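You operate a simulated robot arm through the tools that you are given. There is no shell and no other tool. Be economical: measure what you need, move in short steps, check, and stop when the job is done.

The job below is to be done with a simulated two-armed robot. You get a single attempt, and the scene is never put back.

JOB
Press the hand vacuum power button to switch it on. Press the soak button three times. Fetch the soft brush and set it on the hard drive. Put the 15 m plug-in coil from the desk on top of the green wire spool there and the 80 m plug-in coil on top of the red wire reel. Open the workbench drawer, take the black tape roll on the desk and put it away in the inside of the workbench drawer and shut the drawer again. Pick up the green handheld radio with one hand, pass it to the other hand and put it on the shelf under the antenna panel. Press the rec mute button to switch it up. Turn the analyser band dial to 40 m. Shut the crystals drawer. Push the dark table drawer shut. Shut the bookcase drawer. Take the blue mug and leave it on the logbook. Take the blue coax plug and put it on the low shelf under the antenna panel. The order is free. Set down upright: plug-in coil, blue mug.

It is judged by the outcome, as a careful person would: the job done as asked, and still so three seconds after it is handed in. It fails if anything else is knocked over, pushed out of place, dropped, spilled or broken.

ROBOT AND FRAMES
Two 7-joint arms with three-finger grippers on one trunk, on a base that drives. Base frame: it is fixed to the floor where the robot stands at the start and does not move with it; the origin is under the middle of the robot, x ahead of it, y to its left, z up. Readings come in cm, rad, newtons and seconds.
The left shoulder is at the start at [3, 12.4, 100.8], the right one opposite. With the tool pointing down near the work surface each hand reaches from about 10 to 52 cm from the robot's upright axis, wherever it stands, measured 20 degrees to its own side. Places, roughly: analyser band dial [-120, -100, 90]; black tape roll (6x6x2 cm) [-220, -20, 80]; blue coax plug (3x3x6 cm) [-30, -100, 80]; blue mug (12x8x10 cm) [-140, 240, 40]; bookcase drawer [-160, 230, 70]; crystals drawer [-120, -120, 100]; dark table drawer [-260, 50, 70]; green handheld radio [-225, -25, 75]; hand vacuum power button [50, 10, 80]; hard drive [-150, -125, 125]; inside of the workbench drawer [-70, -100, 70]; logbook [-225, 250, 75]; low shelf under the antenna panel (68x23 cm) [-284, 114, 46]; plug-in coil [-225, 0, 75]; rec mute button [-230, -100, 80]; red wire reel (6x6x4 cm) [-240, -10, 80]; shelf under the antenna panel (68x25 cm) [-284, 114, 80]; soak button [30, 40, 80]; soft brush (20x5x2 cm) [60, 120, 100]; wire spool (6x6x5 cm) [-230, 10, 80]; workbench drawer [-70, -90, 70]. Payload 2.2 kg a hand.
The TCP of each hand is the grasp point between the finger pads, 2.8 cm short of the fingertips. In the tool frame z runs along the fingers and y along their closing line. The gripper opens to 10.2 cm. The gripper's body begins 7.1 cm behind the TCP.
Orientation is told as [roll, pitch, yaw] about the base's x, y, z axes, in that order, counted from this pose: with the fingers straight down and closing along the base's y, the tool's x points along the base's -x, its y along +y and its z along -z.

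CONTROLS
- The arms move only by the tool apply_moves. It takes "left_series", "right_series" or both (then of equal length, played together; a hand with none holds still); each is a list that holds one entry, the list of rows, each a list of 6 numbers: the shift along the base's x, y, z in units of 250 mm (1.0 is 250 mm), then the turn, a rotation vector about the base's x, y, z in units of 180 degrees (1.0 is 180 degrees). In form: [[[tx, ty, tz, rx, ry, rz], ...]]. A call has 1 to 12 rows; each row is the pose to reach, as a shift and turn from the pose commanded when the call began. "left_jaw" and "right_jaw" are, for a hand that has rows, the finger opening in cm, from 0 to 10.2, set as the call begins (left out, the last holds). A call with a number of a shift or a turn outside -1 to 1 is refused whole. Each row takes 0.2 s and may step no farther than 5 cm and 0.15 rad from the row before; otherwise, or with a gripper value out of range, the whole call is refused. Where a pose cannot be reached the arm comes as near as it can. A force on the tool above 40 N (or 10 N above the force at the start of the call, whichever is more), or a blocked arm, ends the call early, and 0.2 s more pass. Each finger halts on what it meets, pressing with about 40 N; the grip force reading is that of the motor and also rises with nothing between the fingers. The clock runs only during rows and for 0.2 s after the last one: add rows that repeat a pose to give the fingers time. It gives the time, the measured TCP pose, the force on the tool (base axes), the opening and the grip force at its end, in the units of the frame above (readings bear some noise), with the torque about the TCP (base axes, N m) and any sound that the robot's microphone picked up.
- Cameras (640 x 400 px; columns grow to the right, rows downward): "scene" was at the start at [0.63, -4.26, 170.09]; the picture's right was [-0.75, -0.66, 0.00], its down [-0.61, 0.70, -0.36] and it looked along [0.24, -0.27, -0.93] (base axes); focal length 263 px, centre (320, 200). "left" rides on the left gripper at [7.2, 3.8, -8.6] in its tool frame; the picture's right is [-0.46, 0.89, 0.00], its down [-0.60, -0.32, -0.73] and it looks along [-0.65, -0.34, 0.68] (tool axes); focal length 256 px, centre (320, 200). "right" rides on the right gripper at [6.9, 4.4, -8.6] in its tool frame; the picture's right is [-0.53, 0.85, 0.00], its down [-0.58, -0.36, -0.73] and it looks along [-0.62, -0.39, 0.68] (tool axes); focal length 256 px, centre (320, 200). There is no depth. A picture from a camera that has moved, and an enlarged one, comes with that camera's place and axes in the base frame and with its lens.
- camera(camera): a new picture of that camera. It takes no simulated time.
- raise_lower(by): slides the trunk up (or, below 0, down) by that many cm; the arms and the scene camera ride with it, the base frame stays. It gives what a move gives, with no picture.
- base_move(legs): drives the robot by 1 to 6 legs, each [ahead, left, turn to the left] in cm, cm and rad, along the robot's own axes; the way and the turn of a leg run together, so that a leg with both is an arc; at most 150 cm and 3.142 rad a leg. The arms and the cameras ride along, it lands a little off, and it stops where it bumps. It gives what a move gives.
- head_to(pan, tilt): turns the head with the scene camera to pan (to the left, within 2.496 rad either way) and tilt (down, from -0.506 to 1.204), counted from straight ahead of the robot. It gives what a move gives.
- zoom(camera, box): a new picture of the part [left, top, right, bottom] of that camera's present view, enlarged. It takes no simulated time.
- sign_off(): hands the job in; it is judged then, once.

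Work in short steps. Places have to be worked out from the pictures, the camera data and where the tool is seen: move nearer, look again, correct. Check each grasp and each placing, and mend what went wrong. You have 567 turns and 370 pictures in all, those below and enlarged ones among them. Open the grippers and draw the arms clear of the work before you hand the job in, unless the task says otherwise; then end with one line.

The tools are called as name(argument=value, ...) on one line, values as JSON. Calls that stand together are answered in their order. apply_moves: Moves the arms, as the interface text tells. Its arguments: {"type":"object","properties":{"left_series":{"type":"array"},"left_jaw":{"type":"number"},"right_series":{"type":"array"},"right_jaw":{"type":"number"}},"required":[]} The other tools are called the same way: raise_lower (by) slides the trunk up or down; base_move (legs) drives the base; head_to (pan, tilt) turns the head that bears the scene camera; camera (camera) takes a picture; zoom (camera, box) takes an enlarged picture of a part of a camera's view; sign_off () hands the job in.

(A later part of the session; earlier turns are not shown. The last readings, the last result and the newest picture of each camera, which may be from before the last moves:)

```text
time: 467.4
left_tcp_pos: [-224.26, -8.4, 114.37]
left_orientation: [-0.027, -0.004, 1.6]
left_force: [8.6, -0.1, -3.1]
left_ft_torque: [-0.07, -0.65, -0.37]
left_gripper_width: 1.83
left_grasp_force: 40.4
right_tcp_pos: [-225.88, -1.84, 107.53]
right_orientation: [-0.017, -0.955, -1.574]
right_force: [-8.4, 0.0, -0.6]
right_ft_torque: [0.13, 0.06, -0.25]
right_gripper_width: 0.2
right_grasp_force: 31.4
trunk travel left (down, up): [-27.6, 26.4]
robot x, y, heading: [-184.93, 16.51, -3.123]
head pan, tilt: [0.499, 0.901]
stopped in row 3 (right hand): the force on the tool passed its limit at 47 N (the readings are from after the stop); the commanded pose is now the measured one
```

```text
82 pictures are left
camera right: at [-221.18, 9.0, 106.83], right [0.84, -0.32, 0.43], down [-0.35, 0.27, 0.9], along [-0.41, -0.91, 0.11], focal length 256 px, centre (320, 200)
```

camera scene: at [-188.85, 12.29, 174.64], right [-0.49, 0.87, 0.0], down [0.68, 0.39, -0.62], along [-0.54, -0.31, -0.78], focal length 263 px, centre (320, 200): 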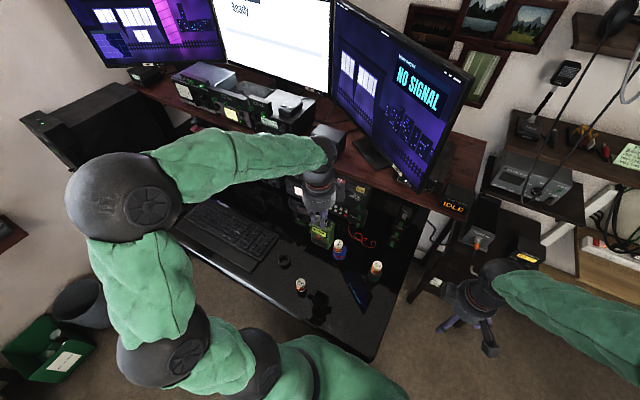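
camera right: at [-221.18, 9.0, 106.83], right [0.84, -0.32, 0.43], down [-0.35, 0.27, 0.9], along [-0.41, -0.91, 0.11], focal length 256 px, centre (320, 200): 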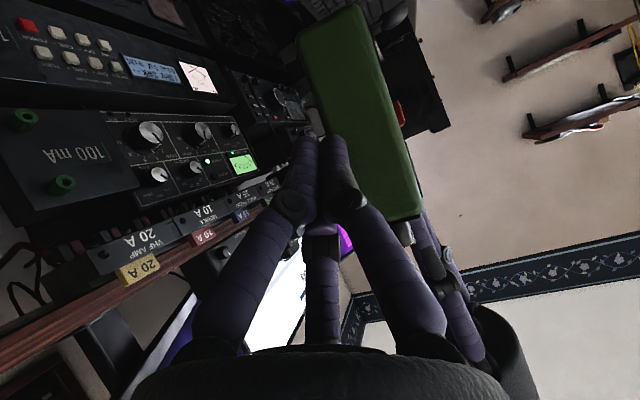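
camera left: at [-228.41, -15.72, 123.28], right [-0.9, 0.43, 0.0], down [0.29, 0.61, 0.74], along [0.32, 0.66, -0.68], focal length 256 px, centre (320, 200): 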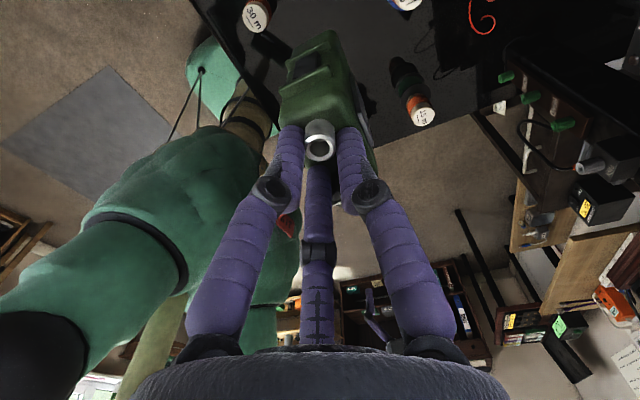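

The right hand's palm strut met the radio's top edge, so the fingers closed beside it. Open, retreat, and make the right hand more horizontal.

apply_moves(right_series=[[[0, 0.08, 0.03, 0, 0, 0], [0, 0.2, 0.06, 0, 0, 0], [0, 0.36, 0.06, 0, 0, 0], [0, 0.52, 0.04, 0, 0, 0]]], right_jaw=10.2)

apply_moves(right_series=[[[0, 0, -0.02, -0.043, 0, 0], [0, 0, -0.05, -0.086, 0, 0], [0, 0, -0.08, -0.129, 0, 0], [0, 0, -0.12, -0.165, 0, 0], [0, 0, -0.12, -0.165, 0, 0]]])

camera(camera="right")

camera(camera="left")

```text
time: 468.4
left_tcp_pos: [-224.32, -8.26, 114.49]
left_orientation: [-0.021, -0.003, 1.6]
left_force: [0.6, -0.1, -2.2]
left_ft_torque: [-0.02, -0.01, 0.02]
left_gripper_width: 1.81
left_grasp_force: 39.8
right_tcp_pos: [-225.74, 11.08, 108.51]
right_orientation: [-0.013, -0.953, -1.573]
right_force: [0.3, 0.1, 0.3]
right_ft_torque: [-0.06, 0.01, -0.01]
right_gripper_width: 10.18
right_grasp_force: 0.0
trunk travel left (down, up): [-27.6, 26.4]
robot x, y, heading: [-185.42, 15.89, -3.126]
head pan, tilt: [0.499, 0.901]
```

```text
time: 469.6
left_tcp_pos: [-224.34, -8.55, 114.5]
left_orientation: [-0.022, -0.002, 1.601]
left_force: [0.4, -0.8, -1.7]
left_ft_torque: [-0.02, 0.02, 0.04]
left_gripper_width: 1.8
left_grasp_force: 40.3
right_tcp_pos: [-225.63, 10.99, 105.49]
right_orientation: [-0.002, -1.473, -1.584]
right_force: [0.2, 0.2, -0.5]
right_ft_torque: [0.01, 0.0, -0.03]
right_gripper_width: 10.21
right_grasp_force: 0.0
trunk travel left (down, up): [-27.6, 26.4]
robot x, y, heading: [-184.99, 15.78, -3.128]
head pan, tilt: [0.499, 0.901]
```

```text
81 pictures are left
camera right: at [-220.98, 20.19, 99.43], right [0.84, -0.07, 0.53], down [-0.35, 0.68, 0.65], along [-0.4, -0.73, 0.55], focal length 256 px, centre (320, 200)
```

right: 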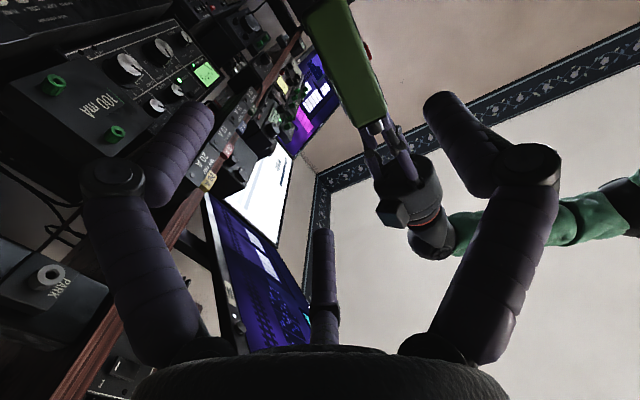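

```text
80 pictures are left
camera left: at [-228.12, -15.79, 122.95], right [-0.9, 0.44, -0.02], down [0.28, 0.61, 0.74], along [0.34, 0.66, -0.67], focal length 256 px, centre (320, 200)
```

left: 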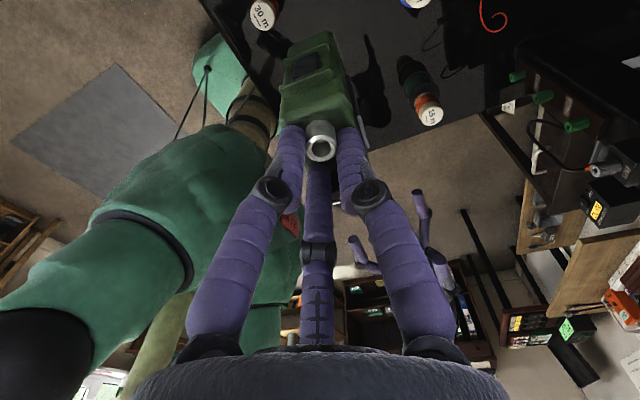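

Right hand is horizontal. Shift +1.5 cm in x and advance to the radio, then close.

apply_moves(right_series=[[[0.03, -0.12, 0, 0, 0, 0], [0.06, -0.28, 0, 0, 0, 0], [0.06, -0.42, 0, 0, 0, 0], [0.06, -0.54, 0, 0, 0, 0], [0.06, -0.62, 0, 0, 0, 0], [0.06, -0.64, 0, 0, 0, 0]]])

camera(camera="right")

```text
time: 471.0
left_tcp_pos: [-224.24, -8.65, 114.39]
left_orientation: [-0.027, 0.0, 1.601]
left_force: [3.2, -25.5, -13.1]
left_ft_torque: [-1.32, -0.43, 0.47]
left_gripper_width: 1.81
left_grasp_force: 40.1
right_tcp_pos: [-224.34, -4.97, 105.69]
right_orientation: [-0.031, -1.475, -1.56]
right_force: [-3.4, 26.4, 10.7]
right_ft_torque: [-1.28, 0.2, -0.6]
right_gripper_width: 10.34
right_grasp_force: 0.1
trunk travel left (down, up): [-27.6, 26.4]
robot x, y, heading: [-185.17, 16.03, -3.129]
head pan, tilt: [0.499, 0.901]
```

```text
79 pictures are left
camera right: at [-219.71, 4.16, 99.69], right [0.85, -0.07, 0.53], down [-0.35, 0.68, 0.64], along [-0.4, -0.73, 0.55], focal length 256 px, centre (320, 200)
```

right: 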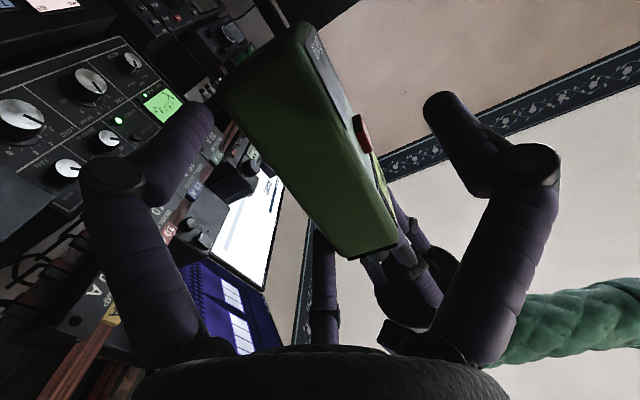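

The strut rests on the radio's near face, but the pads overlap it by ~4 cm now. Relax slightly and close.

apply_moves(right_series=[[[0, 0.016, 0, 0, 0, 0], [0, 0.016, 0, 0, 0, 0], [0, 0.016, 0, 0, 0, 0], [0, 0.016, 0, 0, 0, 0]]], right_jaw=3)

camera(camera="right")

```text
time: 471.5
left_tcp_pos: [-224.03, -8.73, 114.24]
left_orientation: [-0.036, 0.006, 1.6]
left_force: [2.0, -20.5, -5.3]
left_ft_torque: [-1.22, 0.05, 0.17]
left_gripper_width: 1.92
left_grasp_force: 39.9
right_tcp_pos: [-224.9, -4.38, 105.92]
right_orientation: [-0.027, -1.479, -1.574]
right_force: [-0.8, 20.6, 2.0]
right_ft_torque: [-0.57, -0.18, -0.06]
right_gripper_width: 6.05
right_grasp_force: 22.1
trunk travel left (down, up): [-27.6, 26.4]
robot x, y, heading: [-185.13, 15.87, -3.123]
head pan, tilt: [0.499, 0.901]
stopped in row 2 (left hand): the force on the tool passed its limit at 45 N (the readings are from after the stop); the commanded pose is now the measured one
```

```text
78 pictures are left
camera right: at [-220.06, 4.63, 99.81], right [0.84, -0.08, 0.53], down [-0.34, 0.69, 0.64], along [-0.41, -0.72, 0.55], focal length 256 px, centre (320, 200)
```

right: 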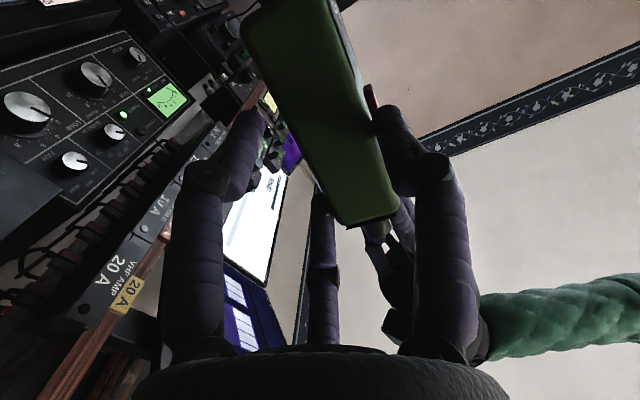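

Radio touches the +x finger only; shift the right hand +0.8 cm in x and finish closing.

apply_moves(right_series=[[[0.02, 0.008, 0, 0, 0, 0], [0.034, 0.008, 0, 0, 0, 0], [0.034, 0.008, 0, 0, 0, 0], [0.034, 0.008, 0, 0, 0, 0]]], right_jaw=0)

```text
time: 472.1
left_tcp_pos: [-223.43, -8.73, 114.09]
left_orientation: [-0.05, 0.005, 1.596]
left_force: [5.1, -2.8, -2.9]
left_ft_torque: [-0.48, -0.26, -0.02]
left_gripper_width: 1.82
left_grasp_force: 39.7
right_tcp_pos: [-224.56, -4.15, 106.04]
right_orientation: [-0.003, -1.473, -1.614]
right_force: [-4.8, 3.4, -0.4]
right_ft_torque: [0.22, -0.19, -0.14]
right_gripper_width: 5.43
right_grasp_force: 40.0
trunk travel left (down, up): [-27.6, 26.4]
robot x, y, heading: [-185.15, 15.86, -3.129]
head pan, tilt: [0.499, 0.901]
stopped in row 3 (left hand): the force on the tool passed its limit at 43 N (the readings are from after the stop); the commanded pose is now the measured one
```

Right grip is firm (5.4 cm, 40 N). Release the left hand and lift it away.

apply_moves(left_series=[[[0, 0, 0, 0, 0, 0], [0, 0, 0, 0, 0, 0], [0, 0, 0.04, 0, 0, 0], [0, -0.02, 0.16, 0, 0, 0], [0, -0.1, 0.3, 0, 0, 0], [0, -0.26, 0.38, 0, 0, 0]]], left_jaw=5)

camera(camera="right")

```text
time: 473.5
left_tcp_pos: [-223.89, -15.22, 123.51]
left_orientation: [-0.05, 0.001, 1.598]
left_force: [-0.2, 0.0, -0.1]
left_ft_torque: [0.04, 0.01, -0.01]
left_gripper_width: 5.02
left_grasp_force: 0.0
right_tcp_pos: [-224.44, -4.19, 105.93]
right_orientation: [0.002, -1.476, -1.619]
right_force: [-0.2, -0.5, -0.9]
right_ft_torque: [0.12, 0.03, 0.02]
right_gripper_width: 5.41
right_grasp_force: 40.1
trunk travel left (down, up): [-27.6, 26.4]
robot x, y, heading: [-185.23, 15.99, -3.126]
head pan, tilt: [0.499, 0.901]
```

```text
77 pictures are left
camera right: at [-219.56, 4.85, 99.91], right [0.84, -0.09, 0.53], down [-0.34, 0.69, 0.64], along [-0.42, -0.72, 0.55], focal length 256 px, centre (320, 200)
```

right: 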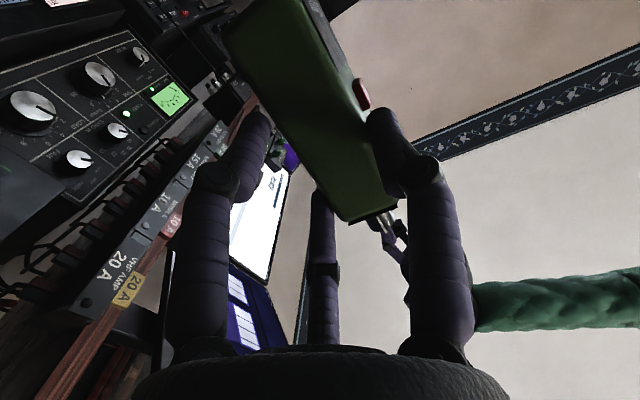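

The right hand holds the radio. Retract the left hand, then drive back, north, and turn slightly to approach the shelf with the hand coming from the front-right.

apply_moves(left_series=[[[0.14, 0, 0, 0.016, 0, 0], [0.3, 0, 0, 0.016, 0, 0], [0.46, 0, -0.02, 0.016, 0, 0], [0.62, 0, -0.04, 0.016, 0, 0], [0.74, 0, -0.06, 0.016, 0, 0], [0.8, 0, -0.06, 0.016, 0, 0]]])

base_move(legs=[[-25, 0, 0]])

base_move(legs=[[0, -88, 0], [0, 0, -0.44]])

head_to(pan=0.3, tilt=0.75)

camera(camera="scene")

```text
time: 474.9
left_tcp_pos: [-203.62, -15.09, 121.96]
left_orientation: [-0.047, -0.047, 1.599]
left_force: [-0.9, -0.8, 0.8]
left_ft_torque: [-0.02, -0.02, 0.02]
left_gripper_width: 5.0
left_grasp_force: 0.1
right_tcp_pos: [-224.39, -4.05, 106.09]
right_orientation: [0.001, -1.474, -1.617]
right_force: [1.0, 0.2, 0.4]
right_ft_torque: [0.19, 0.02, 0.0]
right_gripper_width: 5.42
right_grasp_force: 40.1
trunk travel left (down, up): [-27.6, 26.4]
robot x, y, heading: [-185.08, 15.85, -3.123]
head pan, tilt: [0.499, 0.901]
```

```text
time: 476.7
left_tcp_pos: [-178.38, -14.75, 122.11]
left_orientation: [-0.05, -0.048, 1.599]
left_force: [0.2, 0.1, -0.6]
left_ft_torque: [-0.02, 0.02, 0.01]
left_gripper_width: 4.98
left_grasp_force: 0.2
right_tcp_pos: [-199.21, -3.79, 106.07]
right_orientation: [-0.007, -1.475, -1.606]
right_force: [0.3, 0.1, -0.5]
right_ft_torque: [0.15, -0.01, 0.0]
right_gripper_width: 5.41
right_grasp_force: 40.2
trunk travel left (down, up): [-27.6, 26.4]
robot x, y, heading: [-160.09, 16.3, -3.128]
head pan, tilt: [0.499, 0.901]
```

```text
time: 482.6
left_tcp_pos: [-191.83, 82.76, 122.13]
left_orientation: [-0.048, -0.048, 1.174]
left_force: [0.4, 0.8, 0.0]
left_ft_torque: [0.0, -0.01, 0.01]
left_gripper_width: 4.99
left_grasp_force: 0.1
right_tcp_pos: [-206.13, 101.41, 106.07]
right_orientation: [0.004, -1.475, -2.044]
right_force: [0.3, 0.1, 0.3]
right_ft_torque: [0.15, -0.07, 0.01]
right_gripper_width: 5.37
right_grasp_force: 39.5
trunk travel left (down, up): [-27.6, 26.4]
robot x, y, heading: [-162.47, 103.65, 2.73]
head pan, tilt: [0.499, 0.901]
```

```text
time: 483.4
left_tcp_pos: [-191.89, 82.69, 122.13]
left_orientation: [-0.047, -0.048, 1.172]
left_force: [0.2, -0.1, 0.2]
left_ft_torque: [-0.02, 0.0, -0.01]
left_gripper_width: 5.0
left_grasp_force: 0.1
right_tcp_pos: [-206.12, 101.27, 105.84]
right_orientation: [0.006, -1.474, -2.044]
right_force: [-0.3, 0.0, -0.9]
right_ft_torque: [0.14, -0.04, 0.01]
right_gripper_width: 5.41
right_grasp_force: 39.6
trunk travel left (down, up): [-27.6, 26.4]
robot x, y, heading: [-161.99, 103.31, 2.73]
head pan, tilt: [0.3, 0.75]
```

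```text
76 pictures are left
camera scene: at [-167.79, 103.03, 175.82], right [0.11, 0.99, 0.0], down [0.68, -0.07, -0.73], along [-0.73, 0.08, -0.68], focal length 263 px, centre (320, 200)
```

scene: 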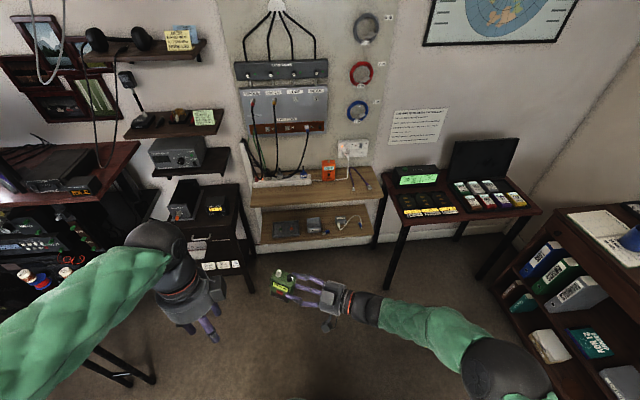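

Drive most of the way toward the shelf front (TCP target (-273.5, 113)).

base_move(legs=[[56, 12, 0]])

head_to(pan=0.2, tilt=0.95)

camera(camera="scene")

```text
time: 486.6
left_tcp_pos: [-247.52, 93.94, 121.97]
left_orientation: [-0.049, -0.049, 1.17]
left_force: [0.1, -0.4, -0.6]
left_ft_torque: [0.0, -0.02, 0.04]
left_gripper_width: 4.98
left_grasp_force: 0.0
right_tcp_pos: [-261.87, 112.62, 105.86]
right_orientation: [0.011, -1.474, -2.055]
right_force: [-0.7, 0.2, -0.3]
right_ft_torque: [0.13, -0.03, 0.02]
right_gripper_width: 5.41
right_grasp_force: 39.7
trunk travel left (down, up): [-27.6, 26.4]
robot x, y, heading: [-217.95, 114.71, 2.729]
head pan, tilt: [0.3, 0.75]
```

```text
time: 487.3
left_tcp_pos: [-247.36, 93.95, 122.1]
left_orientation: [-0.049, -0.047, 1.169]
left_force: [1.0, -0.6, -1.1]
left_ft_torque: [0.0, -0.03, 0.03]
left_gripper_width: 5.01
left_grasp_force: 0.1
right_tcp_pos: [-261.84, 112.74, 105.92]
right_orientation: [0.006, -1.475, -2.045]
right_force: [-0.4, -0.2, 0.3]
right_ft_torque: [0.14, -0.04, 0.01]
right_gripper_width: 5.37
right_grasp_force: 40.0
trunk travel left (down, up): [-27.6, 26.4]
robot x, y, heading: [-217.61, 114.74, 2.726]
head pan, tilt: [0.201, 0.949]
```

```text
75 pictures are left
camera scene: at [-222.2, 114.84, 174.28], right [0.21, 0.98, 0.0], down [0.79, -0.17, -0.58], along [-0.57, 0.12, -0.81], focal length 263 px, centre (320, 200)
```

scene: 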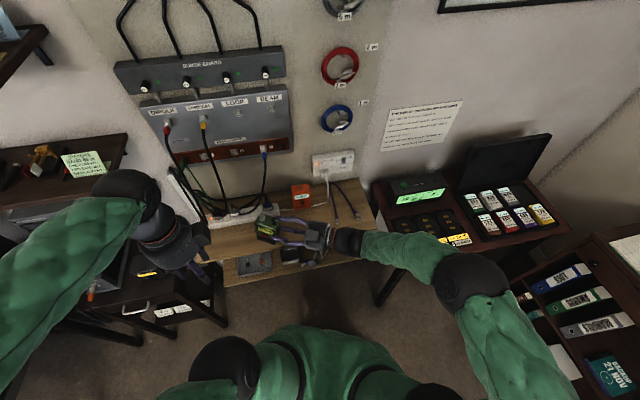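

Left wrist would come close to the tool shelf; retract the left hand first, then advance 11 cm.

apply_moves(left_series=[[[0.12, 0.06, -0.04, 0, 0, 0], [0.26, 0.12, -0.08, 0, 0, 0], [0.4, 0.18, -0.1, 0, 0, 0], [0.54, 0.2, -0.1, 0, 0, 0], [0.68, 0.2, -0.1, 0, 0, 0]]])

base_move(legs=[[10.1, 4.4, 0]])

camera(camera="scene")

```text
time: 488.2
left_tcp_pos: [-237.55, 99.15, 119.82]
left_orientation: [-0.011, -0.062, 1.177]
left_force: [-4.5, 2.0, -0.1]
left_ft_torque: [0.05, 0.08, 0.16]
left_gripper_width: 4.82
left_grasp_force: 0.0
right_tcp_pos: [-261.83, 112.64, 105.87]
right_orientation: [0.015, -1.473, -2.057]
right_force: [0.6, 0.1, -0.3]
right_ft_torque: [0.14, -0.05, -0.05]
right_gripper_width: 5.45
right_grasp_force: 40.1
trunk travel left (down, up): [-27.6, 26.4]
robot x, y, heading: [-217.71, 114.44, 2.727]
head pan, tilt: [0.201, 0.949]
stopped in row 4 (left hand): the force on the tool passed its limit at 77 N (the readings are from after the stop); the commanded pose is now the measured one
```

```text
time: 489.4
left_tcp_pos: [-248.74, 99.17, 119.78]
left_orientation: [-0.012, -0.062, 1.181]
left_force: [-10.5, 9.8, -3.6]
left_ft_torque: [0.12, 0.25, 0.45]
left_gripper_width: 4.79
left_grasp_force: 0.1
right_tcp_pos: [-272.78, 112.68, 105.92]
right_orientation: [0.021, -1.472, -2.06]
right_force: [-0.7, 0.8, -0.3]
right_ft_torque: [0.13, -0.02, 0.02]
right_gripper_width: 5.39
right_grasp_force: 39.8
trunk travel left (down, up): [-27.6, 26.4]
robot x, y, heading: [-228.3, 114.56, 2.727]
head pan, tilt: [0.201, 0.949]
```

```text
74 pictures are left
camera scene: at [-233.4, 114.89, 174.27], right [0.21, 0.98, 0.0], down [0.8, -0.17, -0.58], along [-0.57, 0.12, -0.81], focal length 263 px, centre (320, 200)
```

scene: 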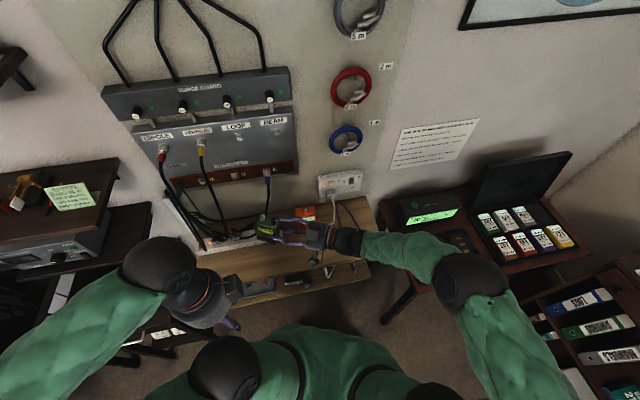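

Relieve the left hand, then lower the radio with the trunk.

apply_moves(left_series=[[[-0.06, -0.03, 0, 0, 0, 0], [-0.08, -0.04, 0, 0, 0, 0]]])

raise_lower(by=-16)

camera(camera="right")

zoom(camera="scene", box=[190, 170, 382, 290])

```text
time: 490.0
left_tcp_pos: [-250.41, 98.18, 119.87]
left_orientation: [-0.013, -0.062, 1.181]
left_force: [0.4, 0.1, 0.3]
left_ft_torque: [-0.01, -0.01, 0.01]
left_gripper_width: 5.0
left_grasp_force: 0.0
right_tcp_pos: [-272.7, 112.45, 105.85]
right_orientation: [0.011, -1.472, -2.052]
right_force: [-1.0, -0.3, -0.7]
right_ft_torque: [0.15, -0.03, 0.0]
right_gripper_width: 5.42
right_grasp_force: 40.0
trunk travel left (down, up): [-27.6, 26.4]
robot x, y, heading: [-228.8, 115.1, 2.734]
head pan, tilt: [0.201, 0.949]
```

```text
time: 491.8
left_tcp_pos: [-250.36, 98.17, 104.01]
left_orientation: [-0.012, -0.064, 1.18]
left_force: [-0.4, -1.0, 0.5]
left_ft_torque: [-0.02, 0.01, -0.01]
left_gripper_width: 5.02
left_grasp_force: 0.0
right_tcp_pos: [-272.66, 112.71, 90.0]
right_orientation: [0.006, -1.474, -2.045]
right_force: [-0.6, 0.2, 0.3]
right_ft_torque: [0.12, -0.08, 0.01]
right_gripper_width: 5.41
right_grasp_force: 39.8
trunk travel left (down, up): [-11.6, 42.4]
robot x, y, heading: [-228.51, 114.77, 2.728]
head pan, tilt: [0.201, 0.949]
```

```text
73 pictures are left
camera right: at [-264.52, 118.91, 83.93], right [0.73, -0.43, 0.53], down [-0.02, 0.76, 0.64], along [-0.68, -0.48, 0.55], focal length 256 px, centre (320, 200)
```

right: 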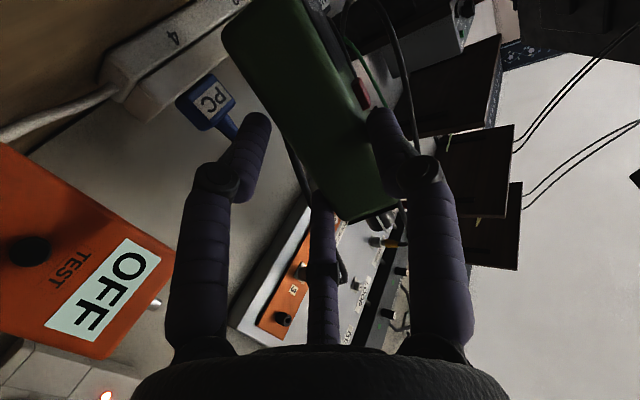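

```text
3.33 times, centred on (286, 230) of scene
camera zoom: at [-233.17, 114.9, 158.29], right [0.21, 0.98, 0.0], down [0.8, -0.17, -0.58], along [-0.57, 0.12, -0.81], focal length 877 px, centre (433, 100)
```

zoom: 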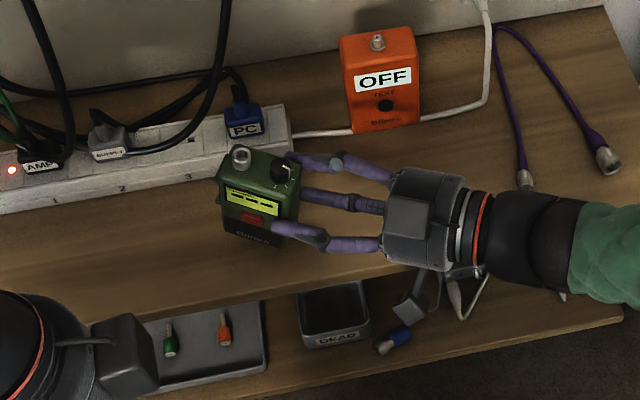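

Clear in front of the power strip. Lower gently to the shelf.

raise_lower(by=-2.5)

raise_lower(by=-0.8)

raise_lower(by=-0.8)

```text
time: 492.6
left_tcp_pos: [-250.35, 98.43, 101.4]
left_orientation: [-0.011, -0.061, 1.181]
left_force: [-0.7, -0.2, -0.4]
left_ft_torque: [0.01, 0.03, -0.01]
left_gripper_width: 4.98
left_grasp_force: 0.1
right_tcp_pos: [-272.7, 112.6, 87.54]
right_orientation: [0.008, -1.477, -2.046]
right_force: [-0.4, 0.6, -0.5]
right_ft_torque: [0.16, -0.04, -0.03]
right_gripper_width: 5.38
right_grasp_force: 40.0
trunk travel left (down, up): [-9.1, 44.9]
robot x, y, heading: [-228.56, 114.93, 2.731]
head pan, tilt: [0.201, 0.949]
```

```text
time: 493.1
left_tcp_pos: [-250.4, 98.26, 100.61]
left_orientation: [-0.012, -0.059, 1.179]
left_force: [0.4, -0.2, 0.3]
left_ft_torque: [0.02, -0.03, 0.04]
left_gripper_width: 5.02
left_grasp_force: 0.1
right_tcp_pos: [-272.83, 112.74, 86.93]
right_orientation: [-0.04, -1.48, -2.002]
right_force: [3.5, -2.7, 20.1]
right_ft_torque: [-0.78, -0.36, 0.15]
right_gripper_width: 5.41
right_grasp_force: 39.8
trunk travel left (down, up): [-8.3, 45.7]
robot x, y, heading: [-228.72, 114.4, 2.731]
head pan, tilt: [0.201, 0.949]
```

```text
time: 493.5
left_tcp_pos: [-250.39, 98.22, 100.18]
left_orientation: [-0.011, -0.061, 1.18]
left_force: [0.1, 1.1, -0.6]
left_ft_torque: [-0.05, -0.03, -0.01]
left_gripper_width: 4.99
left_grasp_force: 0.1
right_tcp_pos: [-272.92, 112.8, 86.98]
right_orientation: [-0.078, -1.489, -1.964]
right_force: [1.0, -1.4, 9.2]
right_ft_torque: [-0.46, -0.24, 0.1]
right_gripper_width: 5.45
right_grasp_force: 40.0
trunk travel left (down, up): [-7.9, 46.1]
robot x, y, heading: [-228.59, 114.39, 2.732]
head pan, tilt: [0.201, 0.949]
stopped: the force on the tool passed its limit at 42 N (the readings are from after the stop); the commanded pose is now the measured one
```

Radio is on the shelf. Open and withdraw straight back along the tool axis.

apply_moves(right_series=[[[0, 0, 0, 0, 0, 0], [0, 0, 0, 0, 0, 0], [0, 0, 0, 0, 0, 0]]], right_jaw=8.5)

apply_moves(right_series=[[[0.03, 0.07, 0.005, 0, 0, 0], [0.07, 0.16, 0.01, 0, 0, 0], [0.13, 0.3, 0.02, 0, 0, 0], [0.2, 0.44, 0.06, 0, 0, 0]]])

zoom(camera="scene", box=[190, 170, 382, 290])

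```text
time: 494.3
left_tcp_pos: [-250.32, 98.32, 100.17]
left_orientation: [-0.012, -0.06, 1.18]
left_force: [-0.6, 0.4, -0.1]
left_ft_torque: [-0.04, 0.02, 0.01]
left_gripper_width: 5.01
left_grasp_force: 0.0
right_tcp_pos: [-272.93, 112.7, 86.73]
right_orientation: [-0.063, -1.485, -1.978]
right_force: [0.2, 0.0, -0.4]
right_ft_torque: [0.01, -0.01, 0.02]
right_gripper_width: 8.51
right_grasp_force: 0.1
trunk travel left (down, up): [-7.9, 46.1]
robot x, y, heading: [-228.49, 114.69, 2.732]
head pan, tilt: [0.201, 0.949]
```

```text
time: 495.3
left_tcp_pos: [-250.42, 98.24, 100.21]
left_orientation: [-0.012, -0.059, 1.18]
left_force: [0.6, 0.6, -0.3]
left_ft_torque: [-0.01, -0.02, -0.01]
left_gripper_width: 5.0
left_grasp_force: 0.1
right_tcp_pos: [-267.75, 123.73, 88.13]
right_orientation: [-0.062, -1.486, -1.98]
right_force: [-0.6, 0.0, -0.2]
right_ft_torque: [-0.01, -0.03, 0.05]
right_gripper_width: 8.51
right_grasp_force: 0.1
trunk travel left (down, up): [-7.9, 46.1]
robot x, y, heading: [-228.66, 114.76, 2.73]
head pan, tilt: [0.201, 0.949]
```

```text
3.33 times, centred on (286, 230) of scene
camera zoom: at [-233.11, 114.92, 154.58], right [0.21, 0.98, 0.0], down [0.8, -0.17, -0.58], along [-0.57, 0.12, -0.81], focal length 877 px, centre (433, 100)
```

zoom: 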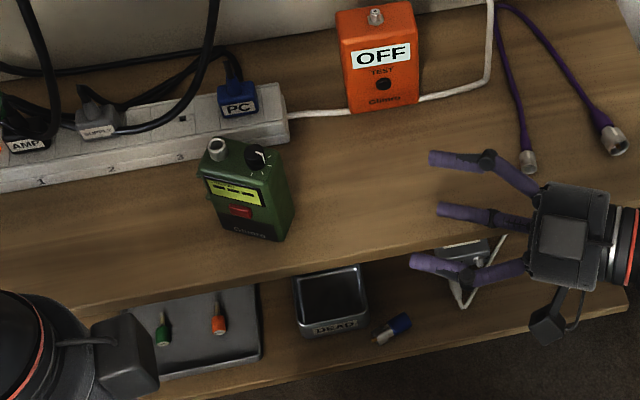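

Radio stands on the shelf. Raise, back off, and restore both hands to tool-down.

raise_lower(by=18)

base_move(legs=[[-45, 0, 0]])

apply_moves(right_series=[[[0, 0, 0.02, 0.039, -0.0178, 0], [0, 0, 0.04, 0.078, -0.0355, 0], [0, 0, 0.06, 0.117, -0.0533, 0], [0, 0, 0.08, 0.156, -0.071, 0], [0, 0, 0.1, 0.195, -0.0888, 0], [0, 0, 0.12, 0.234, -0.1066, 0], [0, 0, 0.14, 0.273, -0.1243, 0], [0, 0, 0.16, 0.312, -0.142, 0], [0, 0, 0.18, 0.351, -0.16, 0], [0, 0, 0.2, 0.39, -0.1776, 0], [0, 0, 0.2, 0.4295, -0.1954, 0]]], left_series=[[[0, 0, 0, 0, 0, 0.045], [0, 0, 0, 0, 0, 0.09], [0, 0, 0, 0, 0, 0.135], [0, 0, 0, 0, 0, 0.18], [0, 0, 0, 0, 0, 0.225], [0, 0, 0, 0, 0, 0.27], [0, 0, 0, 0, 0, 0.315], [0, 0, 0, 0, 0, 0.36], [0, 0, 0, 0, 0, 0.405], [0, 0, 0, 0, 0, 0.45], [0, 0, 0, 0, 0, 0.495]]])

```text
time: 497.3
left_tcp_pos: [-250.44, 98.25, 118.17]
left_orientation: [-0.011, -0.061, 1.181]
left_force: [0.3, -0.3, 0.1]
left_ft_torque: [-0.03, 0.0, 0.03]
left_gripper_width: 5.02
left_grasp_force: 0.1
right_tcp_pos: [-267.82, 123.86, 106.13]
right_orientation: [-0.06, -1.486, -1.981]
right_force: [0.3, 0.0, 0.4]
right_ft_torque: [-0.02, 0.0, -0.04]
right_gripper_width: 8.5
right_grasp_force: 0.0
trunk travel left (down, up): [-25.9, 28.1]
robot x, y, heading: [-228.95, 114.98, 2.731]
head pan, tilt: [0.201, 0.949]
```

```text
time: 500.0
left_tcp_pos: [-209.76, 80.43, 118.2]
left_orientation: [-0.01, -0.06, 1.176]
left_force: [-0.1, 0.7, -0.1]
left_ft_torque: [0.06, 0.04, 0.01]
left_gripper_width: 4.99
left_grasp_force: 0.0
right_tcp_pos: [-227.17, 106.03, 106.21]
right_orientation: [-0.074, -1.485, -1.974]
right_force: [-0.2, -0.3, 1.0]
right_ft_torque: [0.03, -0.02, -0.03]
right_gripper_width: 8.47
right_grasp_force: 0.0
trunk travel left (down, up): [-25.9, 28.1]
robot x, y, heading: [-187.76, 96.63, 2.732]
head pan, tilt: [0.201, 0.949]
```

```text
time: 502.4
left_tcp_pos: [-209.87, 80.42, 118.18]
left_orientation: [-0.012, -0.059, 2.732]
left_force: [-1.2, -0.5, 1.7]
left_ft_torque: [-0.02, -0.02, 0.02]
left_gripper_width: 4.98
left_grasp_force: 0.0
right_tcp_pos: [-227.16, 106.06, 111.03]
right_orientation: [-0.049, -0.001, -1.998]
right_force: [-0.4, -0.1, 0.3]
right_ft_torque: [0.03, -0.04, 0.01]
right_gripper_width: 8.51
right_grasp_force: 0.0
trunk travel left (down, up): [-25.9, 28.1]
robot x, y, heading: [-188.14, 96.52, 2.721]
head pan, tilt: [0.201, 0.949]
```

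Fix right yaw/tilts, turn to face -x, and drive down to the mixer end of the desk.

apply_moves(right_series=[[[0.03, 0, 0, -0.006, -0.0143, -0.04], [0.06, 0, 0, -0.006, -0.0143, -0.085], [0.1, 0, 0, -0.006, -0.0143, -0.13], [0.14, 0, 0, -0.006, -0.0143, -0.175], [0.18, 0, 0, -0.006, -0.0143, -0.22], [0.22, 0, 0, -0.006, -0.0143, -0.265], [0.26, 0, 0, -0.006, -0.0143, -0.31], [0.3, 0, 0, -0.006, -0.0143, -0.355], [0.34, 0, 0, -0.006, -0.0143, -0.4], [0.38, 0, 0, -0.006, -0.0143, -0.445], [0.4, 0, 0, -0.006, -0.0143, -0.485]]], left_series=[[[0, 0, 0, -0.011, -0.0157, 0], [0, 0, 0, -0.011, -0.0157, 0], [0, 0, 0, -0.011, -0.0157, 0], [0, 0, 0, -0.011, -0.0157, 0], [0, 0, 0, -0.011, -0.0157, 0], [0, 0, 0, -0.011, -0.0157, 0], [0, 0, 0, -0.011, -0.0157, 0], [0, 0, 0, -0.011, -0.0157, 0], [0, 0, 0, -0.011, -0.0157, 0], [0, 0, 0, -0.011, -0.0157, 0], [0, 0, 0, -0.011, -0.0157, 0]]])

base_move(legs=[[-22, 0, 0.41], [0, 110, 0]])

base_move(legs=[[0, 60, 0]])

head_to(pan=0.2, tilt=0.8)

camera(camera="scene")

```text
time: 504.8
left_tcp_pos: [-209.86, 80.37, 118.35]
left_orientation: [0.0, -0.002, 2.729]
left_force: [-3.1, 3.0, 1.3]
left_ft_torque: [0.09, 0.0, 0.1]
left_gripper_width: 4.95
left_grasp_force: 0.1
right_tcp_pos: [-217.06, 106.07, 111.15]
right_orientation: [-0.018, 0.028, 2.761]
right_force: [0.9, 0.7, -0.1]
right_ft_torque: [-0.03, -0.01, 0.01]
right_gripper_width: 8.49
right_grasp_force: 0.2
trunk travel left (down, up): [-25.9, 28.1]
robot x, y, heading: [-188.19, 96.94, 2.727]
head pan, tilt: [0.201, 0.949]
```

```text
time: 511.7
left_tcp_pos: [-179.93, -41.4, 118.21]
left_orientation: [-0.001, -0.002, -3.138]
left_force: [-1.8, -1.4, -0.3]
left_ft_torque: [-0.02, 0.06, 0.03]
left_gripper_width: 4.97
left_grasp_force: 0.0
right_tcp_pos: [-196.99, -20.87, 111.11]
right_orientation: [-0.019, 0.029, -3.105]
right_force: [-0.1, -0.1, 0.7]
right_ft_torque: [0.02, 0.0, 0.04]
right_gripper_width: 8.46
right_grasp_force: 0.1
trunk travel left (down, up): [-25.9, 28.1]
robot x, y, heading: [-167.07, -17.24, 3.139]
head pan, tilt: [0.201, 0.949]
```

```text
time: 515.1
left_tcp_pos: [-180.28, -100.92, 118.19]
left_orientation: [0.002, -0.004, 3.139]
left_force: [-3.5, -1.1, 0.3]
left_ft_torque: [0.04, 0.01, 0.05]
left_gripper_width: 4.94
left_grasp_force: 0.0
right_tcp_pos: [-197.18, -80.33, 111.07]
right_orientation: [-0.017, 0.029, -3.111]
right_force: [-0.5, 0.8, 0.6]
right_ft_torque: [0.04, -0.03, 0.01]
right_gripper_width: 8.51
right_grasp_force: 0.0
trunk travel left (down, up): [-25.9, 28.1]
robot x, y, heading: [-166.79, -77.27, 3.135]
head pan, tilt: [0.201, 0.949]
```

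```text
time: 515.8
left_tcp_pos: [-180.34, -100.82, 118.3]
left_orientation: [0.0, -0.001, 3.141]
left_force: [-2.7, -0.8, 0.1]
left_ft_torque: [0.02, 0.04, 0.03]
left_gripper_width: 4.98
left_grasp_force: 0.0
right_tcp_pos: [-197.16, -80.11, 111.21]
right_orientation: [-0.016, 0.03, -3.111]
right_force: [0.2, -0.3, 0.0]
right_ft_torque: [0.01, 0.02, -0.03]
right_gripper_width: 8.52
right_grasp_force: 0.1
trunk travel left (down, up): [-25.9, 28.1]
robot x, y, heading: [-166.91, -77.85, 3.132]
head pan, tilt: [0.201, 0.799]
```

```text
70 pictures are left
camera scene: at [-171.84, -78.86, 173.73], right [-0.19, 0.98, 0.0], down [0.7, 0.14, -0.7], along [-0.68, -0.13, -0.72], focal length 263 px, centre (320, 200)
```

scene: 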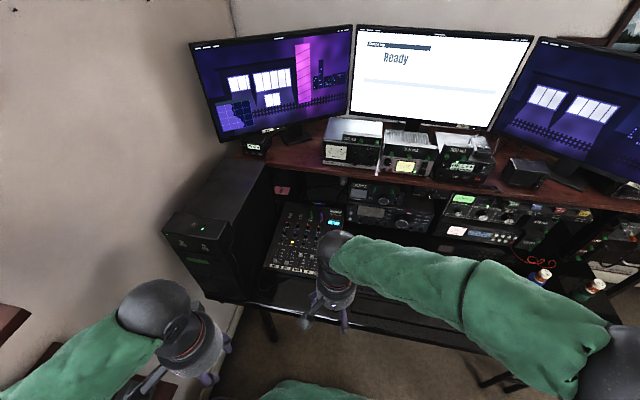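

zoom(camera="scene", box=[256, 195, 352, 285])

```text
4.44 times, centred on (304, 240) of scene
camera zoom: at [-171.84, -78.86, 173.73], right [-0.19, 0.98, 0.0], down [0.7, 0.14, -0.7], along [-0.68, -0.13, -0.72], focal length 1170 px, centre (391, 22)
```

zoom: 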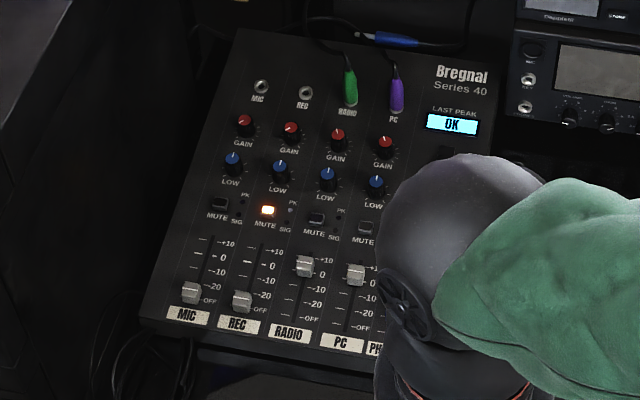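

The REC column's MUTE button is lit, at about (-233.5, -102.6). Turn slightly left and move in so the left hand can reach it past the PC tower.

base_move(legs=[[0, 0, 0.26], [19, -8, 0]])

apply_moves(left_series=[[[-0.16, 0.02, 0, 0, 0, 0], [-0.34, 0.04, 0, 0, 0, 0], [-0.52, 0.04, 0, 0, 0, 0], [-0.7, 0.04, -0.02, 0, 0, 0], [-0.86, 0.02, -0.08, 0, 0, 0]]], left_jaw=0)

camera(camera="left")

camera(camera="scene")

```text
time: 518.3
left_tcp_pos: [-194.19, -100.64, 118.29]
left_orientation: [-0.001, 0.0, -2.875]
left_force: [-4.0, -0.5, 1.2]
left_ft_torque: [0.05, 0.01, 0.08]
left_gripper_width: 4.99
left_grasp_force: 0.1
right_tcp_pos: [-215.87, -85.21, 111.12]
right_orientation: [-0.015, 0.028, -2.842]
right_force: [-0.5, 0.7, -0.2]
right_ft_torque: [-0.07, -0.04, 0.02]
right_gripper_width: 8.49
right_grasp_force: 0.0
trunk travel left (down, up): [-25.9, 28.1]
robot x, y, heading: [-187.33, -74.14, -2.878]
head pan, tilt: [0.201, 0.799]
```

```text
time: 519.5
left_tcp_pos: [-215.77, -100.29, 116.06]
left_orientation: [0.0, -0.001, -2.876]
left_force: [-0.3, 0.3, 0.5]
left_ft_torque: [0.0, -0.03, 0.0]
left_gripper_width: 0.6
left_grasp_force: 33.5
right_tcp_pos: [-216.01, -85.42, 111.05]
right_orientation: [-0.017, 0.028, -2.843]
right_force: [-1.0, -0.5, -0.4]
right_ft_torque: [0.01, -0.03, -0.02]
right_gripper_width: 8.48
right_grasp_force: 0.0
trunk travel left (down, up): [-25.9, 28.1]
robot x, y, heading: [-187.34, -74.22, -2.883]
head pan, tilt: [0.201, 0.799]
```

```text
68 pictures are left
camera left: at [-207.78, -101.98, 124.65], right [-0.21, -0.98, 0.0], down [-0.67, 0.15, 0.73], along [-0.71, 0.16, -0.68], focal length 256 px, centre (320, 200)
```

left: 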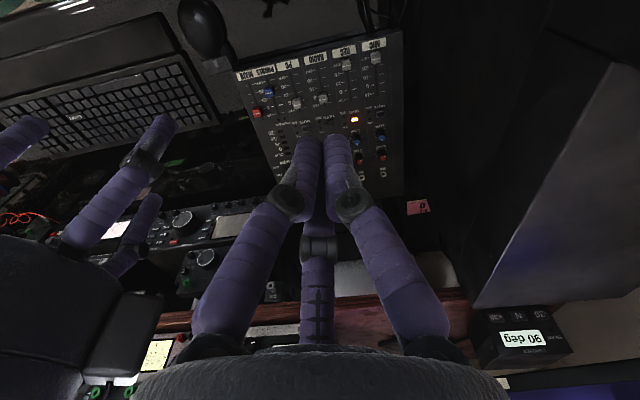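

```text
67 pictures are left
camera scene: at [-192.02, -77.2, 173.72], right [-0.45, 0.89, 0.0], down [0.64, 0.32, -0.7], along [-0.62, -0.31, -0.72], focal length 263 px, centre (320, 200)
```

scene: 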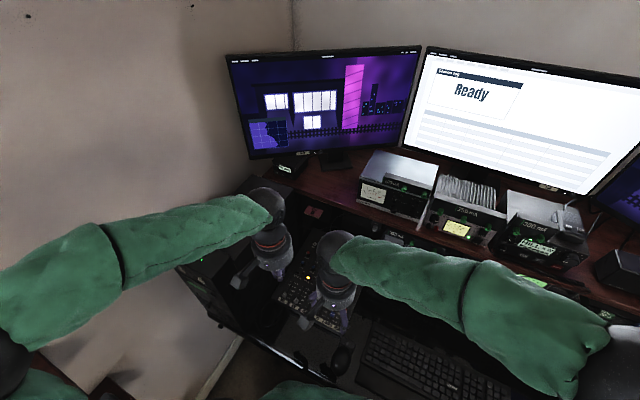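

Button triangulates precisely to (-234.2, -102.8, 78.9). Move the left fingertips above it and the right hand aside.

apply_moves(left_series=[[[-0.12, -0.02, -0.06, 0, 0, 0], [-0.26, -0.04, -0.14, 0, 0, 0], [-0.4, -0.06, -0.24, 0, 0, 0], [-0.54, -0.08, -0.36, 0, 0, 0], [-0.66, -0.1, -0.5, 0, 0, 0], [-0.735, -0.1, -0.66, 0, 0, 0], [-0.737, -0.1, -0.84, 0, 0, 0], [-0.737, -0.1, -1.0, 0, 0, 0]]], right_series=[[[0.04, 0.1, 0, 0, 0, 0], [0.1, 0.22, 0, 0, 0, 0], [0.16, 0.34, 0, 0, 0, 0], [0.2, 0.46, 0, 0, 0, 0], [0.24, 0.58, 0, 0, 0, 0], [0.24, 0.6, 0, 0, 0, 0], [0.24, 0.6, 0, 0, 0, 0], [0.24, 0.6, 0, 0, 0, 0]]])

camera(camera="left")

```text
time: 521.3
left_tcp_pos: [-234.03, -102.99, 91.11]
left_orientation: [0.001, -0.002, -2.875]
left_force: [-0.9, -0.4, 0.4]
left_ft_torque: [0.02, -0.03, -0.02]
left_gripper_width: 0.51
left_grasp_force: 33.3
right_tcp_pos: [-209.84, -70.22, 111.03]
right_orientation: [-0.017, 0.029, -2.844]
right_force: [-0.6, -0.6, -0.3]
right_ft_torque: [0.0, -0.04, -0.03]
right_gripper_width: 8.49
right_grasp_force: 0.0
trunk travel left (down, up): [-25.9, 28.1]
robot x, y, heading: [-187.41, -74.39, -2.886]
head pan, tilt: [0.201, 0.799]
```

```text
66 pictures are left
camera left: at [-226.07, -104.7, 99.74], right [-0.21, -0.98, 0.0], down [-0.67, 0.15, 0.73], along [-0.71, 0.16, -0.68], focal length 256 px, centre (320, 200)
```

left: 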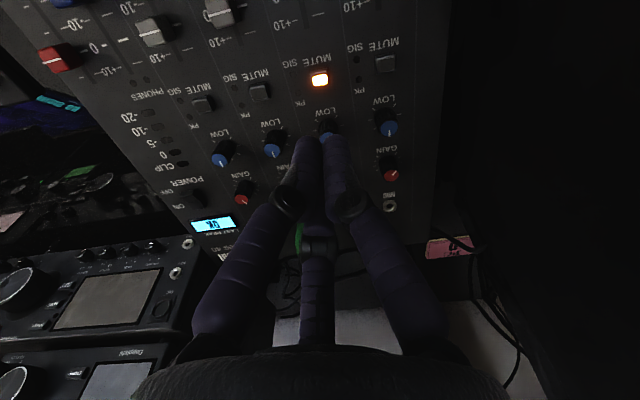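

Aligned over the lit button. Press in small steps.

apply_moves(left_series=[[[0, 0, -0.12, 0, 0, 0], [0, 0, -0.24, 0, 0, 0], [0, 0, -0.32, 0, 0, 0], [0, 0, -0.345, 0, 0, 0]]])

apply_moves(left_series=[[[0, 0, -0.012, 0, 0, 0], [0, 0, -0.024, 0, 0, 0], [0, 0, -0.036, 0, 0, 0], [0, 0, -0.048, 0, 0, 0]]])

```text
time: 522.3
left_tcp_pos: [-234.28, -102.83, 82.8]
left_orientation: [0.001, -0.005, -2.874]
left_force: [-0.7, 0.6, 4.3]
left_ft_torque: [-0.02, 0.04, -0.03]
left_gripper_width: 0.44
left_grasp_force: 32.4
right_tcp_pos: [-209.65, -70.27, 110.98]
right_orientation: [-0.017, 0.028, -2.841]
right_force: [0.2, 0.2, -0.6]
right_ft_torque: [0.0, 0.0, 0.0]
right_gripper_width: 8.47
right_grasp_force: 0.1
trunk travel left (down, up): [-25.9, 28.1]
robot x, y, heading: [-187.46, -74.18, -2.878]
head pan, tilt: [0.201, 0.799]
heard: click
```

```text
time: 523.0
left_tcp_pos: [-234.23, -102.75, 82.48]
left_orientation: [0.001, -0.009, -2.873]
left_force: [11.7, 3.9, 27.2]
left_ft_torque: [0.06, -0.32, 0.08]
left_gripper_width: 0.59
left_grasp_force: 31.7
right_tcp_pos: [-209.61, -70.1, 111.19]
right_orientation: [-0.017, 0.027, -2.842]
right_force: [0.4, -0.3, 0.3]
right_ft_torque: [0.0, -0.01, 0.02]
right_gripper_width: 8.49
right_grasp_force: 0.1
trunk travel left (down, up): [-25.9, 28.1]
robot x, y, heading: [-187.12, -74.91, -2.879]
head pan, tilt: [0.201, 0.799]
stopped in row 3 (left hand): the force on the tool passed its limit at 44 N (the readings are from after the stop); the commanded pose is now the measured one
```

One click heard. Lift and check whether the lamp is off.

apply_moves(left_series=[[[0, 0, 0.06, 0, 0, 0], [0, 0, 0.2, 0, 0, 0], [0, 0, 0.38, 0, 0, 0]]])

camera(camera="left")

```text
time: 523.8
left_tcp_pos: [-234.41, -102.75, 92.04]
left_orientation: [0.0, -0.01, -2.875]
left_force: [-0.2, -0.2, 0.2]
left_ft_torque: [-0.03, 0.04, 0.0]
left_gripper_width: 0.19
left_grasp_force: 31.5
right_tcp_pos: [-209.67, -70.2, 110.92]
right_orientation: [-0.018, 0.028, -2.841]
right_force: [-0.1, 0.1, -0.2]
right_ft_torque: [-0.01, -0.01, 0.02]
right_gripper_width: 8.51
right_grasp_force: 0.1
trunk travel left (down, up): [-25.9, 28.1]
robot x, y, heading: [-187.36, -73.77, -2.882]
head pan, tilt: [0.201, 0.799]
```

```text
65 pictures are left
camera left: at [-226.35, -104.54, 100.61], right [-0.21, -0.98, 0.0], down [-0.66, 0.15, 0.74], along [-0.72, 0.15, -0.68], focal length 256 px, centre (320, 200)
```

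left: 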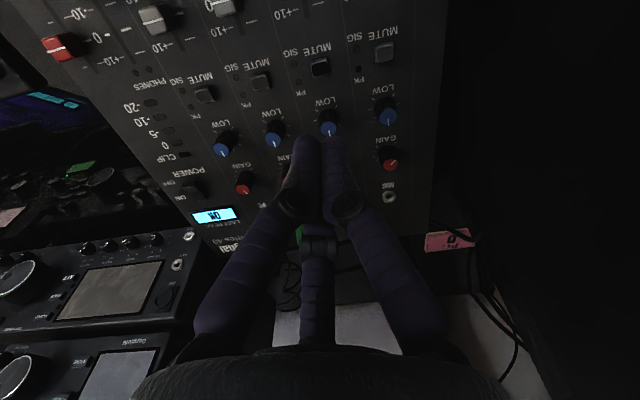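

REC mute is now off (up). Next the black tape: raise, back off, square up and move along the desk.

apply_moves(left_series=[[[0, 0, 0.18, 0, 0, 0], [0.1, 0, 0.34, 0, 0, 0], [0.26, 0.02, 0.46, 0, 0, 0], [0.44, 0.04, 0.56, 0, 0, 0], [0.6, 0.06, 0.66, 0, 0, 0]]], left_jaw=8.5)

base_move(legs=[[-18, 0, -0.26], [0, -66, 0], [14, 0, 0]])

head_to(pan=0.2, tilt=0.95)

camera(camera="scene")

```text
refused: row 3 steps farther than a row can; nothing moved
```

```text
time: 529.5
left_tcp_pos: [-237.34, -21.1, 91.98]
left_orientation: [0.003, -0.006, -3.131]
left_force: [-0.9, 0.4, -0.8]
left_ft_torque: [0.01, -0.04, 0.0]
left_gripper_width: 0.22
left_grasp_force: 31.6
right_tcp_pos: [-205.25, 4.4, 111.12]
right_orientation: [-0.019, 0.03, -3.099]
right_force: [-1.0, -0.3, 0.4]
right_ft_torque: [-0.05, -0.02, 0.04]
right_gripper_width: 8.52
right_grasp_force: 0.1
trunk travel left (down, up): [-25.9, 28.1]
robot x, y, heading: [-184.68, -5.5, -3.131]
head pan, tilt: [0.201, 0.799]
```

```text
time: 530.2
left_tcp_pos: [-237.23, -21.05, 92.15]
left_orientation: [0.0, -0.008, -3.132]
left_force: [0.2, -0.2, -0.4]
left_ft_torque: [0.01, -0.01, 0.01]
left_gripper_width: 0.2
left_grasp_force: 31.4
right_tcp_pos: [-205.06, 4.26, 111.12]
right_orientation: [-0.016, 0.028, -3.097]
right_force: [0.1, -0.3, -0.9]
right_ft_torque: [0.0, 0.02, 0.03]
right_gripper_width: 8.5
right_grasp_force: 0.1
trunk travel left (down, up): [-25.9, 28.1]
robot x, y, heading: [-184.38, -5.14, -3.136]
head pan, tilt: [0.201, 0.949]
```

```text
64 pictures are left
camera scene: at [-188.59, -6.83, 172.58], right [-0.2, 0.98, 0.0], down [0.8, 0.17, -0.58], along [-0.57, -0.12, -0.81], focal length 263 px, centre (320, 200)
```

scene: 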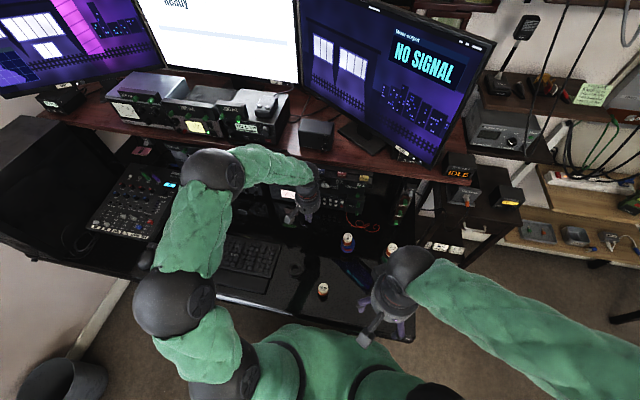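

zoom(camera="scene", box=[250, 200, 410, 320])

```text
3.33 times, centred on (330, 260) of scene
camera zoom: at [-188.59, -6.83, 172.58], right [-0.2, 0.98, 0.0], down [0.8, 0.17, -0.58], along [-0.57, -0.12, -0.81], focal length 877 px, centre (287, 0)
```

zoom: 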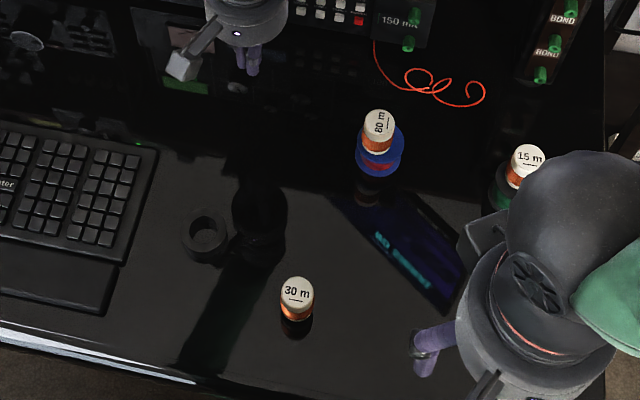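

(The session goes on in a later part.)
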